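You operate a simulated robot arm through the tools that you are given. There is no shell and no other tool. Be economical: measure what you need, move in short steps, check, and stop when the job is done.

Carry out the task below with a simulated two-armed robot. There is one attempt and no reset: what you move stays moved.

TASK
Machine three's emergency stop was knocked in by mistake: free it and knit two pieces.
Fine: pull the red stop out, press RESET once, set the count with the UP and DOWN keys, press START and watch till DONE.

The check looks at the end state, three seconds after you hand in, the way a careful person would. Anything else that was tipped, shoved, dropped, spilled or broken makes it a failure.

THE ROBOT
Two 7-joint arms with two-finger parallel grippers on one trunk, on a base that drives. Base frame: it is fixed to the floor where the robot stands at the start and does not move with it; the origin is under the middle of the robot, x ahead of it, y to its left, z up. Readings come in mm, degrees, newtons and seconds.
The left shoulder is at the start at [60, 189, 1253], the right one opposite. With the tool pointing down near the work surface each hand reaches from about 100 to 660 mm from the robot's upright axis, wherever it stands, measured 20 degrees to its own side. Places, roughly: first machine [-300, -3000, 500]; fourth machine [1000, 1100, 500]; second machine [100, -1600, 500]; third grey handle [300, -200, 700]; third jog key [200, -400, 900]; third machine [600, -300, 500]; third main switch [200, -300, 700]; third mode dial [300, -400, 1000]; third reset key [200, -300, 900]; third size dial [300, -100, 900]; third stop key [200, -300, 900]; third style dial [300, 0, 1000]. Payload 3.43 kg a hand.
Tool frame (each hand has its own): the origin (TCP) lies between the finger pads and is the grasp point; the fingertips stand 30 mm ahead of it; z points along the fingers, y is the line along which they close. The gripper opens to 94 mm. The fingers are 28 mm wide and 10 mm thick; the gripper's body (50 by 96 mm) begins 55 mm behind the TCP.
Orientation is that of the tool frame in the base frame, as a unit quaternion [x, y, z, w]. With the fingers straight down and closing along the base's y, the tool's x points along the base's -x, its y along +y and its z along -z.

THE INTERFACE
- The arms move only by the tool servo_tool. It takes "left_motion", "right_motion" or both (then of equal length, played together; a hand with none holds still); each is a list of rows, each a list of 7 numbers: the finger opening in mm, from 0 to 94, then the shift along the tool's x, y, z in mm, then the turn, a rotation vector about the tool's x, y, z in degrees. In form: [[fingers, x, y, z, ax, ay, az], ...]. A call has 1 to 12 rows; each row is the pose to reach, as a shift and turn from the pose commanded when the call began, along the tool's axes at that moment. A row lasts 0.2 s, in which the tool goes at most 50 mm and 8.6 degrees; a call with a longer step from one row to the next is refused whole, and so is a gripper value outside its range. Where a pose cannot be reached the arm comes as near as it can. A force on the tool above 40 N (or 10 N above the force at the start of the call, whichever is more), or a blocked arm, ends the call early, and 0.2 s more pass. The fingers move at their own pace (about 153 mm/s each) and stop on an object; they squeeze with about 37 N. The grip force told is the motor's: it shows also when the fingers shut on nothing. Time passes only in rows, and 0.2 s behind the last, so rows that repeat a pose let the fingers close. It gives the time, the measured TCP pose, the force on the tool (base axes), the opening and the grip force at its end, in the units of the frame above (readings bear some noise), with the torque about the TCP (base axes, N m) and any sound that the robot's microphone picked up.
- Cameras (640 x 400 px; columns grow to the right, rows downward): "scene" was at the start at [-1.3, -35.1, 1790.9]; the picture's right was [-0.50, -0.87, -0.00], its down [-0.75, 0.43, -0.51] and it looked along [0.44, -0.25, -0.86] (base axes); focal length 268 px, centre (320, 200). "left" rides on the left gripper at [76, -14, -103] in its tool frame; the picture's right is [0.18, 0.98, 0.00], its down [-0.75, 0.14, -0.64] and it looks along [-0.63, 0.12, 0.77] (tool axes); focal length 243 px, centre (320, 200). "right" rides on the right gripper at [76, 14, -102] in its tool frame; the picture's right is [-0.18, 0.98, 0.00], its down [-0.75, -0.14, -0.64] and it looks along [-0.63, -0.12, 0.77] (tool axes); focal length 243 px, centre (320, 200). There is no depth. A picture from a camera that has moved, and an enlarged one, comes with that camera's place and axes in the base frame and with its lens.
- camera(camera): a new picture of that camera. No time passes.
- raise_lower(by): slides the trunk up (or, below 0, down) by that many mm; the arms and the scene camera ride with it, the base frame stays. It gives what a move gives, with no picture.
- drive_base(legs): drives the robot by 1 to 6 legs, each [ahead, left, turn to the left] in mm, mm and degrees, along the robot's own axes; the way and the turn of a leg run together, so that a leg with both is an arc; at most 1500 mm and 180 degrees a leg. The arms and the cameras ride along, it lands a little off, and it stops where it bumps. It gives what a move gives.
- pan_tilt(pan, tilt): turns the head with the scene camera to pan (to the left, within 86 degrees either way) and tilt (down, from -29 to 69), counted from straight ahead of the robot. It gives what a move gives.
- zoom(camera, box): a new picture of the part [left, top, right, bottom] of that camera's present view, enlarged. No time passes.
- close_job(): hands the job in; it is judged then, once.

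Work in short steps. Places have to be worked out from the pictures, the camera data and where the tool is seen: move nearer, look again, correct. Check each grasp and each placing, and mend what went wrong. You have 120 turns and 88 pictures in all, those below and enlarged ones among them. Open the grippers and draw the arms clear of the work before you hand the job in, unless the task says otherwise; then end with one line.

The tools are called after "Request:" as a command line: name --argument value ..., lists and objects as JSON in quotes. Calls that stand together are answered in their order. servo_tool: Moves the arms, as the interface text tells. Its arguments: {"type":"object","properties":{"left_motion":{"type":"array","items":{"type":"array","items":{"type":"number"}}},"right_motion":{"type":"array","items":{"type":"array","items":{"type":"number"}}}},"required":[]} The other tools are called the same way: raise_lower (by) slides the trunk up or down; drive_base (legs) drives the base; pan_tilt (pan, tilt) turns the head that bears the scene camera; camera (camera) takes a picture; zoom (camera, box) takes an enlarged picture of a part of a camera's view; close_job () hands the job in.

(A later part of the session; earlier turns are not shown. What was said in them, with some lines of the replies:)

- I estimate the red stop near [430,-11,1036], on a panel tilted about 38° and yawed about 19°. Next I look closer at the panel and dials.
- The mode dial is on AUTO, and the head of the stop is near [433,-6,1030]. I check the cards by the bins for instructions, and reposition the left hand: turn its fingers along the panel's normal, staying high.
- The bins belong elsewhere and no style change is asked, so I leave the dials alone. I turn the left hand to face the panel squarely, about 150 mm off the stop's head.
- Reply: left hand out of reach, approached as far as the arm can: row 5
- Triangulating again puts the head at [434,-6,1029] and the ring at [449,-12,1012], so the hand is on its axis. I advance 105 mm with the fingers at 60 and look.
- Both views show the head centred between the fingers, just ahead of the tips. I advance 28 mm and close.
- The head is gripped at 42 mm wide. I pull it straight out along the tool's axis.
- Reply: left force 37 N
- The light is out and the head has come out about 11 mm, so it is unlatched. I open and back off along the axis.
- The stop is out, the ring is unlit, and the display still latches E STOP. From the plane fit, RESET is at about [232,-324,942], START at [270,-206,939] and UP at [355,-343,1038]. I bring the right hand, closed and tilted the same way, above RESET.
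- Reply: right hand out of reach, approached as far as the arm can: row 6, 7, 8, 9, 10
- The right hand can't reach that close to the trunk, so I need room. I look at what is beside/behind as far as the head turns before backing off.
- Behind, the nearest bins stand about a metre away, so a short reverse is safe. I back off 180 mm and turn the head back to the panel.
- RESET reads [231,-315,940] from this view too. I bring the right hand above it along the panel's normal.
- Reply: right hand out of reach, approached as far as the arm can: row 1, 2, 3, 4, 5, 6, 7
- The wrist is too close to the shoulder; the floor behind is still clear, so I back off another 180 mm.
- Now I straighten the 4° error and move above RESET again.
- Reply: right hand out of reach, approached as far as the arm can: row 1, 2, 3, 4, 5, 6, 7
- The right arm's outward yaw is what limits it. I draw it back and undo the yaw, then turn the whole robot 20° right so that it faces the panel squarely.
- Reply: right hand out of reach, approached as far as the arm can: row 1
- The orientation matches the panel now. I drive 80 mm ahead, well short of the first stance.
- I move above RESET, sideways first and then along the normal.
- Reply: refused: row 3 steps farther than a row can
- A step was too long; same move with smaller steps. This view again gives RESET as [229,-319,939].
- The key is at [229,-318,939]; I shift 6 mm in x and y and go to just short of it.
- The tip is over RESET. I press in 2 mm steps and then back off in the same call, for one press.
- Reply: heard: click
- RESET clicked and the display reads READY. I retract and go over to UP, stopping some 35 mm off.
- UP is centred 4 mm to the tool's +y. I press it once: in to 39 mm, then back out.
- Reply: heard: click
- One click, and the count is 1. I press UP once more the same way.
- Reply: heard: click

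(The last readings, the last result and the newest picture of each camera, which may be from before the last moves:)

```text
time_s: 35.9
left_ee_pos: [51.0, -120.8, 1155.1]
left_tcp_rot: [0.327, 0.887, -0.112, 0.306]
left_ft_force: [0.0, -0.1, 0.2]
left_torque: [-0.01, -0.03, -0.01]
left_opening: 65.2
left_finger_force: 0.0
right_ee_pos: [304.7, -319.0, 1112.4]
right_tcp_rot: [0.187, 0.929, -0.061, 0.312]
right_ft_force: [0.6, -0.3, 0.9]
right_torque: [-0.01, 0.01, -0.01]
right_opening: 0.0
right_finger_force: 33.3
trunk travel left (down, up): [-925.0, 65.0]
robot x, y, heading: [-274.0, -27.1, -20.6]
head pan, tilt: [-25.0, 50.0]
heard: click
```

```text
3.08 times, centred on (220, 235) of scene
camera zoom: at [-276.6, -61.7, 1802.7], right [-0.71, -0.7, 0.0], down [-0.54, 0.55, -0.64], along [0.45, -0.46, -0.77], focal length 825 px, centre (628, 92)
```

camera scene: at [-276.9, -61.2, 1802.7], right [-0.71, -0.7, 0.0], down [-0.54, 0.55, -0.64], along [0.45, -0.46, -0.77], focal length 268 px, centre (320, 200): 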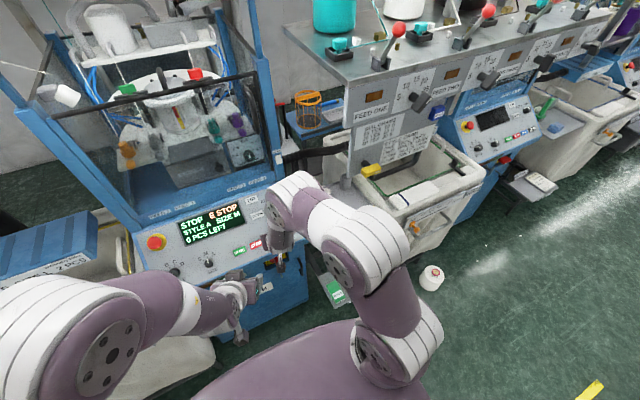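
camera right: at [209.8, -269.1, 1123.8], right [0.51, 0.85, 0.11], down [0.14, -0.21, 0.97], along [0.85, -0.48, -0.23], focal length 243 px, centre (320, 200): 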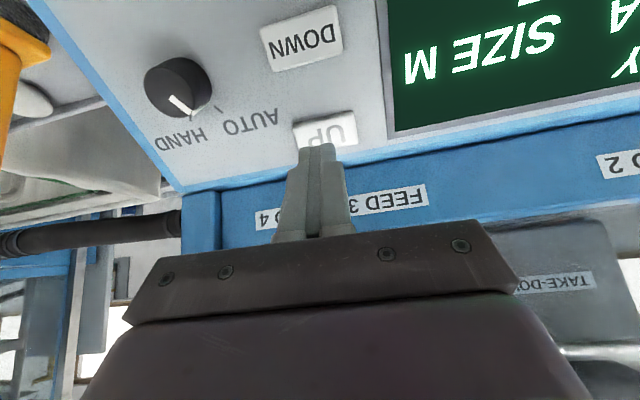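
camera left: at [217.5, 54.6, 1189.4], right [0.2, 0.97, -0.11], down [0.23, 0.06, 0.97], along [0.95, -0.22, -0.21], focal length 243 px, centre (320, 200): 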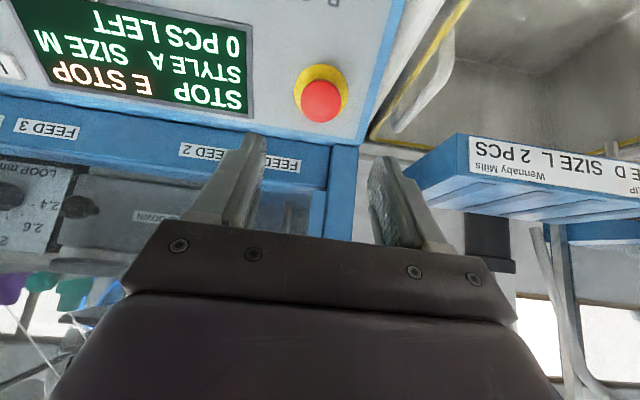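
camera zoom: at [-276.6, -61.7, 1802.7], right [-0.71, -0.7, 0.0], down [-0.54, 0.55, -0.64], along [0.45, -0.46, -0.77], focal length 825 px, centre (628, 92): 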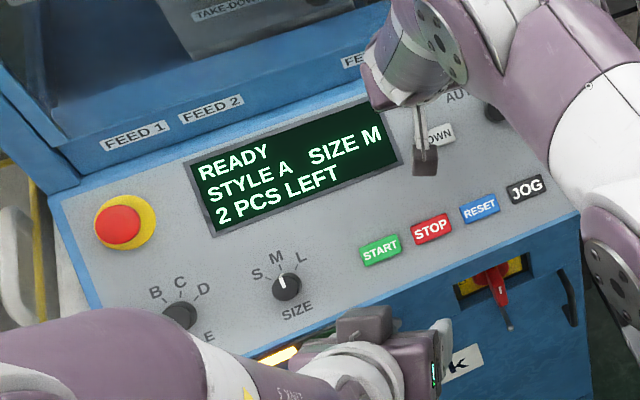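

The count is 2. Before going to START I move the left hand up and to its left, out of the right hand's way.

Request:
servo_tool --left_motion '[[65, 0, 30, -20, 0, 0, 0], [65, 0, 60, -40, 0, 0, 0], [65, 0, 90, -60, 0, 0, 0], [65, 0, 120, -80, 0, 0, 0], [65, 0, 150, -100, 0, 0, 0], [65, 0, 180, -110, 0, 0, 0], [65, 0, 180, -110, 0, 0, 0]]'

Request:
camera --camera "scene"

```text
time_s: 37.5
left_ee_pos: [34.6, -58.6, 1232.9]
left_tcp_rot: [0.327, 0.887, -0.11, 0.306]
left_ft_force: [-0.1, -1.5, 0.0]
left_torque: [0.01, 0.04, 0.03]
left_opening: 64.9
left_finger_force: 0.0
left hand out of reach, approached as far as the arm can: row 1, 2, 3, 4, 5, 6, 7
right_ee_pos: [305.3, -319.3, 1111.4]
right_tcp_rot: [0.187, 0.929, -0.061, 0.313]
right_ft_force: [-0.2, 0.0, 0.8]
right_torque: [-0.03, 0.01, 0.02]
right_opening: 0.3
right_finger_force: 33.2
trunk travel left (down, up): [-925.0, 65.0]
robot x, y, heading: [-275.9, -26.3, -20.3]
head pan, tilt: [-25.0, 50.0]
```

```text
52 pictures are left
camera scene: at [-276.0, -61.6, 1802.7], right [-0.71, -0.7, 0.0], down [-0.54, 0.55, -0.64], along [0.45, -0.46, -0.77], focal length 268 px, centre (320, 200)
```

scene: 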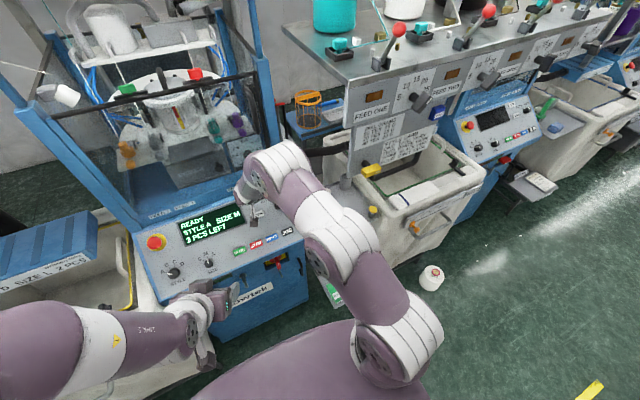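

The left hand's yaw limits it; I turn it back outward while moving it left.

Request:
servo_tool --left_motion '[[65, 0, 10, 0, -4.1, 0, -5.2], [65, 0, 30, 0, -8.2, 0, -10.5], [65, 0, 50, 0, -12.3, 0, -15.7], [65, 0, 80, 0, -16.4, 0, -21], [65, 0, 110, 0, -20.5, 0, -26.2], [65, 0, 140, 0, -24.6, 0, -31.5], [65, 0, 160, 0, -24.6, 0, -31.5], [65, 0, 160, 0, -24.6, 0, -31.5]]'

Request:
camera --camera "scene"

```text
time_s: 39.3
left_ee_pos: [130.2, 64.2, 1240.4]
left_tcp_rot: [0.005, 0.946, -0.001, 0.325]
left_ft_force: [-0.6, 0.0, 0.7]
left_torque: [-0.04, -0.02, -0.02]
left_opening: 64.8
left_finger_force: 0.1
left hand out of reach, approached as far as the arm can: row 3
right_ee_pos: [304.4, -319.3, 1112.2]
right_tcp_rot: [0.187, 0.929, -0.062, 0.313]
right_ft_force: [-0.8, -0.2, 0.4]
right_torque: [0.0, -0.01, 0.01]
right_opening: 0.0
right_finger_force: 33.6
trunk travel left (down, up): [-925.0, 65.0]
robot x, y, heading: [-274.5, -27.2, -20.7]
head pan, tilt: [-25.0, 50.0]
```

```text
51 pictures are left
camera scene: at [-276.4, -61.9, 1802.7], right [-0.71, -0.7, 0.0], down [-0.54, 0.55, -0.64], along [0.45, -0.46, -0.77], focal length 268 px, centre (320, 200)
```

scene: 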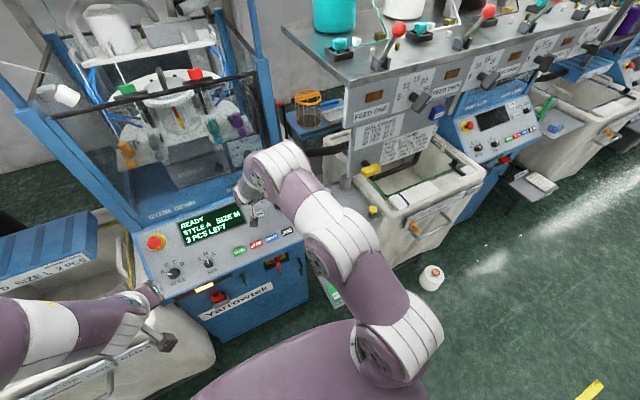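

The left hand is clear. The right hand goes over START, 50 mm off.

Request:
servo_tool --right_motion '[[0, 34, 18, 0, 0, 0, 0], [0, 68, 37, 0, 0, 0, 0], [0, 102, 55, 0, 0, 0, 0], [0, 136, 74, 5, 0, 0, 0], [0, 168, 92, 11, 0, 0, 0], [0, 168, 92, 11, 0, 0, 0]]'

Request:
camera --camera "right"

Request:
zoom --camera "scene" --box '[120, 170, 320, 300]'

```text
time_s: 40.7
left_ee_pos: [130.1, 62.7, 1241.7]
left_tcp_rot: [0.005, 0.945, 0.0, 0.326]
left_ft_force: [0.2, 0.0, 0.6]
left_torque: [0.0, -0.05, 0.02]
left_opening: 64.8
left_finger_force: 0.1
right_ee_pos: [221.6, -184.1, 1000.1]
right_tcp_rot: [0.187, 0.929, -0.061, 0.313]
right_ft_force: [-0.1, -1.0, -0.1]
right_torque: [0.0, 0.0, 0.0]
right_opening: 0.0
right_finger_force: 32.6
trunk travel left (down, up): [-925.0, 65.0]
robot x, y, heading: [-270.8, -29.0, -20.5]
head pan, tilt: [-25.0, 50.0]
```

```text
50 pictures are left
camera right: at [116.0, -126.0, 1035.2], right [0.51, 0.85, 0.11], down [0.14, -0.22, 0.97], along [0.85, -0.48, -0.23], focal length 243 px, centre (320, 200)
```

right: 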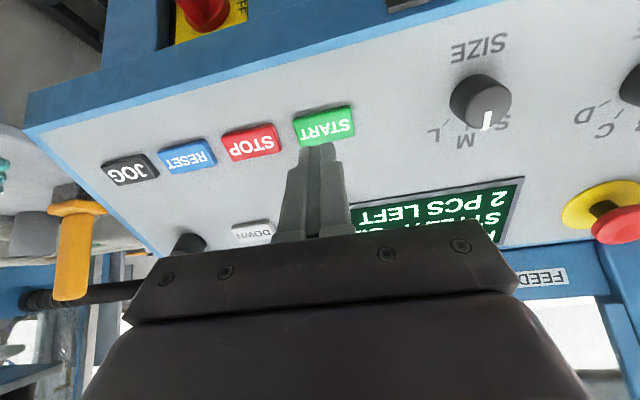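

```text
3.08 times, centred on (220, 235) of scene
camera zoom: at [-276.3, -62.5, 1802.7], right [-0.71, -0.7, 0.0], down [-0.54, 0.55, -0.64], along [0.45, -0.46, -0.77], focal length 825 px, centre (628, 92)
```

zoom: 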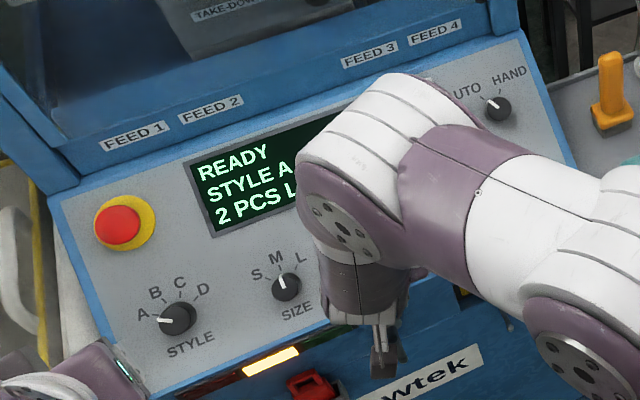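

START is aligned within 2–3 mm. I press it once and back off.

Request:
servo_tool --right_motion '[[0, -1, 2, 20, 0, 0, 0], [0, -1, 2, 38, 0, 0, 0], [0, -1, 2, 46, 0, 0, 0], [0, -1, 2, 50, 0, 0, 0], [0, -1, 2, 52, 0, 0, 0], [0, -1, 2, 54, 0, 0, 0], [0, -1, 2, 55, 0, 0, 0], [0, -1, 2, 45, 0, 0, 0], [0, -1, 2, 20, 0, 0, 0], [0, -1, 2, -10, 0, 0, 0]]'

Request:
camera --camera "right"

Request:
zoom --camera "scene" --box '[120, 170, 320, 300]'

```text
time_s: 42.9
left_ee_pos: [129.6, 64.2, 1241.9]
left_tcp_rot: [0.005, 0.945, -0.001, 0.326]
left_ft_force: [-0.3, 0.5, 0.0]
left_torque: [0.02, 0.01, -0.01]
left_opening: 64.8
left_finger_force: 0.1
right_ee_pos: [216.1, -178.9, 1012.0]
right_tcp_rot: [0.187, 0.929, -0.061, 0.312]
right_ft_force: [-0.8, -0.8, -0.6]
right_torque: [-0.01, 0.0, -0.01]
right_opening: 0.2
right_finger_force: 32.9
trunk travel left (down, up): [-925.0, 65.0]
robot x, y, heading: [-272.0, -25.8, -20.4]
head pan, tilt: [-25.0, 50.0]
heard: click
```

```text
48 pictures are left
camera right: at [110.4, -119.8, 1046.9], right [0.51, 0.85, 0.11], down [0.14, -0.21, 0.97], along [0.85, -0.48, -0.23], focal length 243 px, centre (320, 200)
```

right: 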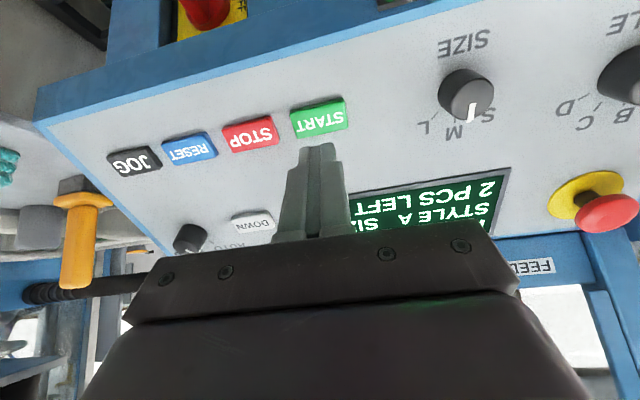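

```text
3.08 times, centred on (220, 235) of scene
camera zoom: at [-278.0, -60.8, 1802.7], right [-0.71, -0.7, 0.0], down [-0.54, 0.55, -0.64], along [0.45, -0.46, -0.77], focal length 825 px, centre (628, 92)
```

zoom: 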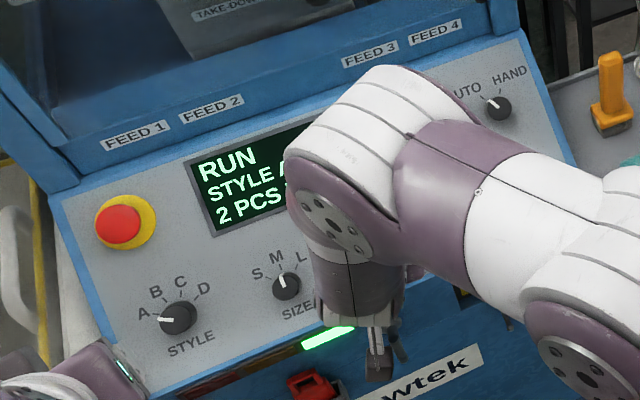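

It runs, with the green light on. I draw the right hand back and to the right, clear of the panel, while the machine works.

Request:
servo_tool --right_motion '[[0, 0, -20, -40, 0, 0, 0], [0, 0, -50, -75, 0, 0, 0], [0, 0, -80, -110, 0, 0, 0], [0, 0, -115, -140, 0, 0, 0], [0, 0, -150, -160, 0, 0, 0], [0, 0, -185, -165, 0, 0, 0], [0, 0, -185, -165, 0, 0, 0], [20, 0, -185, -165, 0, 0, 0], [20, 0, -185, -165, 0, 0, 0]]'

Request:
camera --camera "scene"

```text
time_s: 44.9
left_ee_pos: [131.3, 63.7, 1241.4]
left_tcp_rot: [0.005, 0.945, -0.001, 0.326]
left_ft_force: [0.3, -0.4, -0.1]
left_torque: [0.02, 0.02, 0.04]
left_opening: 65.1
left_finger_force: 0.2
right_ee_pos: [55.4, -313.3, 1140.9]
right_tcp_rot: [0.187, 0.929, -0.061, 0.313]
right_ft_force: [0.0, 0.1, -0.4]
right_torque: [0.0, 0.02, 0.02]
right_opening: 19.8
right_finger_force: 0.0
trunk travel left (down, up): [-925.0, 65.0]
robot x, y, heading: [-275.7, -24.0, -20.4]
head pan, tilt: [-25.0, 50.0]
```

```text
46 pictures are left
camera scene: at [-276.3, -62.5, 1802.7], right [-0.71, -0.7, 0.0], down [-0.54, 0.55, -0.64], along [0.45, -0.46, -0.77], focal length 268 px, centre (320, 200)
```

scene: 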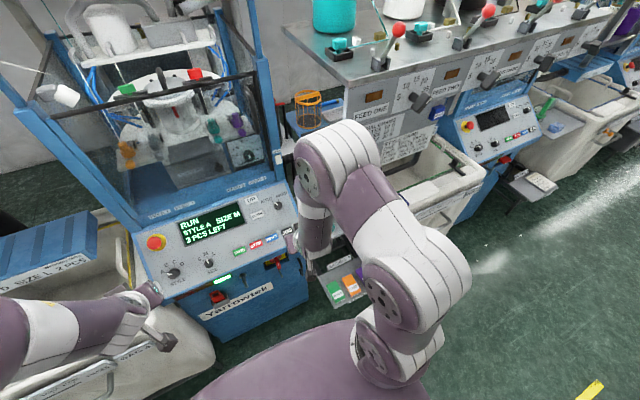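

The panel is unobstructed. I hold still for some seconds and check the display.

Request:
servo_tool --right_motion '[[94, 0, 0, 0, 0, 0, 0], [94, 0, 0, 0, 0, 0, 0], [94, 0, 0, 0, 0, 0, 0], [94, 0, 0, 0, 0, 0, 0], [94, 0, 0, 0, 0, 0, 0], [94, 0, 0, 0, 0, 0, 0], [94, 0, 0, 0, 0, 0, 0], [94, 0, 0, 0, 0, 0, 0], [94, 0, 0, 0, 0, 0, 0], [94, 0, 0, 0, 0, 0, 0], [94, 0, 0, 0, 0, 0, 0], [94, 0, 0, 0, 0, 0, 0]]'

Request:
servo_tool --right_motion '[[94, 0, 0, 0, 0, 0, 0], [94, 0, 0, 0, 0, 0, 0], [94, 0, 0, 0, 0, 0, 0], [94, 0, 0, 0, 0, 0, 0], [94, 0, 0, 0, 0, 0, 0], [94, 0, 0, 0, 0, 0, 0], [94, 0, 0, 0, 0, 0, 0], [94, 0, 0, 0, 0, 0, 0], [94, 0, 0, 0, 0, 0, 0], [94, 0, 0, 0, 0, 0, 0], [94, 0, 0, 0, 0, 0, 0], [94, 0, 0, 0, 0, 0, 0]]'

Request:
zoom --camera "scene" --box '[60, 80, 320, 330]'

```text
time_s: 47.5
left_ee_pos: [131.1, 63.5, 1241.9]
left_tcp_rot: [0.005, 0.945, -0.001, 0.326]
left_ft_force: [0.1, 0.0, 0.7]
left_torque: [0.03, -0.01, -0.03]
left_opening: 65.0
left_finger_force: 0.0
right_ee_pos: [54.6, -312.1, 1142.2]
right_tcp_rot: [0.187, 0.929, -0.062, 0.313]
right_ft_force: [-0.1, -0.6, -0.7]
right_torque: [-0.01, -0.01, 0.0]
right_opening: 93.9
right_finger_force: 0.1
trunk travel left (down, up): [-925.0, 65.0]
robot x, y, heading: [-275.2, -25.5, -20.6]
head pan, tilt: [-25.0, 50.0]
```

```text
time_s: 50.1
left_ee_pos: [130.2, 63.7, 1240.2]
left_tcp_rot: [0.005, 0.946, -0.002, 0.325]
left_ft_force: [-0.2, 0.2, -0.2]
left_torque: [-0.01, 0.02, -0.04]
left_opening: 65.2
left_finger_force: 0.1
right_ee_pos: [56.0, -311.8, 1141.8]
right_tcp_rot: [0.187, 0.929, -0.061, 0.312]
right_ft_force: [0.3, 0.1, -0.4]
right_torque: [-0.01, -0.01, -0.01]
right_opening: 94.2
right_finger_force: 0.0
trunk travel left (down, up): [-925.0, 65.0]
robot x, y, heading: [-276.7, -29.7, -20.6]
head pan, tilt: [-25.0, 50.0]
```

```text
1.60 times, centred on (190, 205) of scene
camera zoom: at [-276.3, -61.8, 1802.7], right [-0.71, -0.7, 0.0], down [-0.54, 0.55, -0.64], along [0.45, -0.46, -0.77], focal length 429 px, centre (528, 192)
```

zoom: 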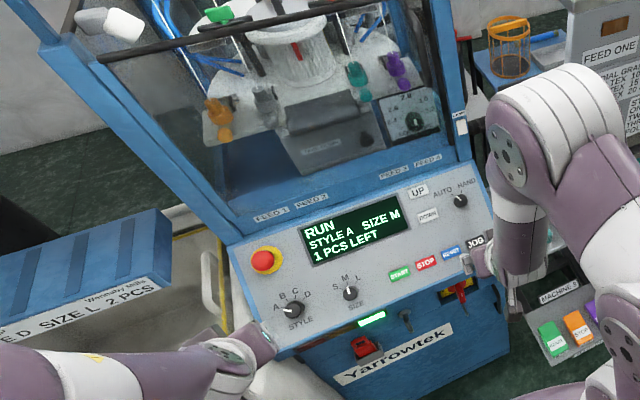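

One piece is left; about 7 s per piece so far. I wait further.

Request:
servo_tool --right_motion '[[94, 0, 0, 0, 0, 0, 0], [94, 0, 0, 0, 0, 0, 0], [94, 0, 0, 0, 0, 0, 0], [94, 0, 0, 0, 0, 0, 0], [94, 0, 0, 0, 0, 0, 0], [94, 0, 0, 0, 0, 0, 0], [94, 0, 0, 0, 0, 0, 0], [94, 0, 0, 0, 0, 0, 0], [94, 0, 0, 0, 0, 0, 0], [94, 0, 0, 0, 0, 0, 0], [94, 0, 0, 0, 0, 0, 0], [94, 0, 0, 0, 0, 0, 0]]'

Request:
servo_tool --right_motion '[[94, 0, 0, 0, 0, 0, 0], [94, 0, 0, 0, 0, 0, 0], [94, 0, 0, 0, 0, 0, 0], [94, 0, 0, 0, 0, 0, 0], [94, 0, 0, 0, 0, 0, 0], [94, 0, 0, 0, 0, 0, 0], [94, 0, 0, 0, 0, 0, 0], [94, 0, 0, 0, 0, 0, 0], [94, 0, 0, 0, 0, 0, 0], [94, 0, 0, 0, 0, 0, 0], [94, 0, 0, 0, 0, 0, 0], [94, 0, 0, 0, 0, 0, 0]]'

Request:
zoom --camera "scene" --box '[60, 80, 320, 330]'

```text
time_s: 52.7
left_ee_pos: [130.7, 62.2, 1241.4]
left_tcp_rot: [0.005, 0.946, -0.002, 0.325]
left_ft_force: [-0.3, -0.2, -0.2]
left_torque: [-0.02, -0.01, 0.04]
left_opening: 64.8
left_finger_force: 0.0
right_ee_pos: [56.5, -311.9, 1141.7]
right_tcp_rot: [0.187, 0.929, -0.061, 0.313]
right_ft_force: [-0.6, -0.3, -0.2]
right_torque: [0.0, -0.01, 0.05]
right_opening: 93.8
right_finger_force: 0.0
trunk travel left (down, up): [-925.0, 65.0]
robot x, y, heading: [-273.0, -27.5, -20.2]
head pan, tilt: [-25.0, 50.0]
```

```text
time_s: 55.3
left_ee_pos: [128.9, 63.6, 1241.3]
left_tcp_rot: [0.005, 0.946, -0.001, 0.325]
left_ft_force: [-0.3, -0.2, 0.3]
left_torque: [0.03, -0.01, -0.02]
left_opening: 64.6
left_finger_force: 0.0
right_ee_pos: [55.7, -312.9, 1140.8]
right_tcp_rot: [0.186, 0.929, -0.06, 0.313]
right_ft_force: [0.9, -0.4, 0.0]
right_torque: [-0.01, -0.04, -0.09]
right_opening: 94.0
right_finger_force: 0.1
trunk travel left (down, up): [-925.0, 65.0]
robot x, y, heading: [-276.7, -30.8, -20.4]
head pan, tilt: [-25.0, 50.0]
```

```text
1.60 times, centred on (190, 205) of scene
camera zoom: at [-276.3, -61.8, 1802.7], right [-0.71, -0.7, 0.0], down [-0.54, 0.55, -0.64], along [0.45, -0.46, -0.77], focal length 429 px, centre (528, 192)
```

zoom: 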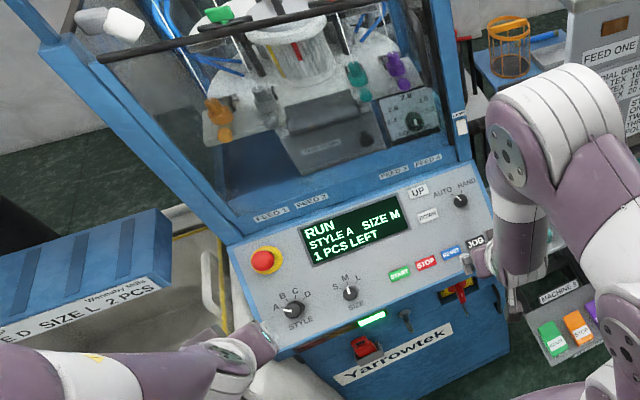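

Still running with one left; I keep waiting.

Request:
servo_tool --right_motion '[[94, 0, 0, 0, 0, 0, 0], [94, 0, 0, 0, 0, 0, 0], [94, 0, 0, 0, 0, 0, 0], [94, 0, 0, 0, 0, 0, 0], [94, 0, 0, 0, 0, 0, 0], [94, 0, 0, 0, 0, 0, 0], [94, 0, 0, 0, 0, 0, 0], [94, 0, 0, 0, 0, 0, 0], [94, 0, 0, 0, 0, 0, 0], [94, 0, 0, 0, 0, 0, 0], [94, 0, 0, 0, 0, 0, 0], [94, 0, 0, 0, 0, 0, 0]]'

Request:
zoom --camera "scene" --box '[60, 80, 320, 330]'

```text
time_s: 57.9
left_ee_pos: [130.1, 63.0, 1241.4]
left_tcp_rot: [0.004, 0.945, -0.001, 0.326]
left_ft_force: [0.2, 0.3, 0.1]
left_torque: [-0.01, 0.03, -0.01]
left_opening: 65.2
left_finger_force: 0.0
right_ee_pos: [55.9, -312.1, 1142.0]
right_tcp_rot: [0.187, 0.929, -0.062, 0.312]
right_ft_force: [-0.6, -0.6, -0.8]
right_torque: [0.03, -0.01, 0.04]
right_opening: 94.2
right_finger_force: 0.0
trunk travel left (down, up): [-925.0, 65.0]
robot x, y, heading: [-277.1, -27.3, -20.5]
head pan, tilt: [-25.0, 50.0]
```

```text
1.60 times, centred on (190, 205) of scene
camera zoom: at [-276.3, -61.8, 1802.7], right [-0.71, -0.7, 0.0], down [-0.54, 0.55, -0.64], along [0.45, -0.46, -0.77], focal length 429 px, centre (528, 192)
```

zoom: 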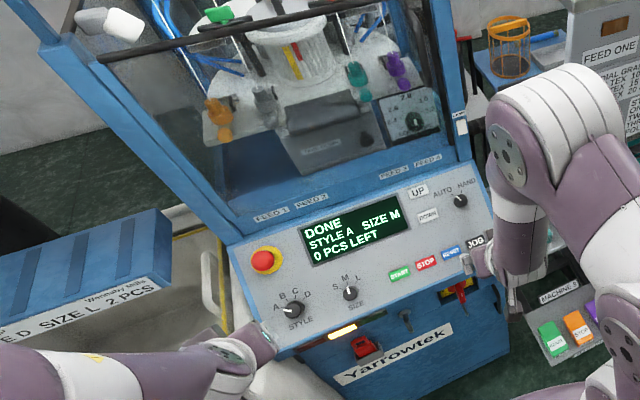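

The display reads DONE with 0 PCS LEFT. The stop is out, both grippers are open and clear, and nothing else was disturbed, so I hand in.

Request:
close_job

```text
The job is handed in.
```

Machine three's emergency stop is freed and it has knitted two pieces; the display reads DONE with 0 PCS LEFT, at style A, size M as I found it.
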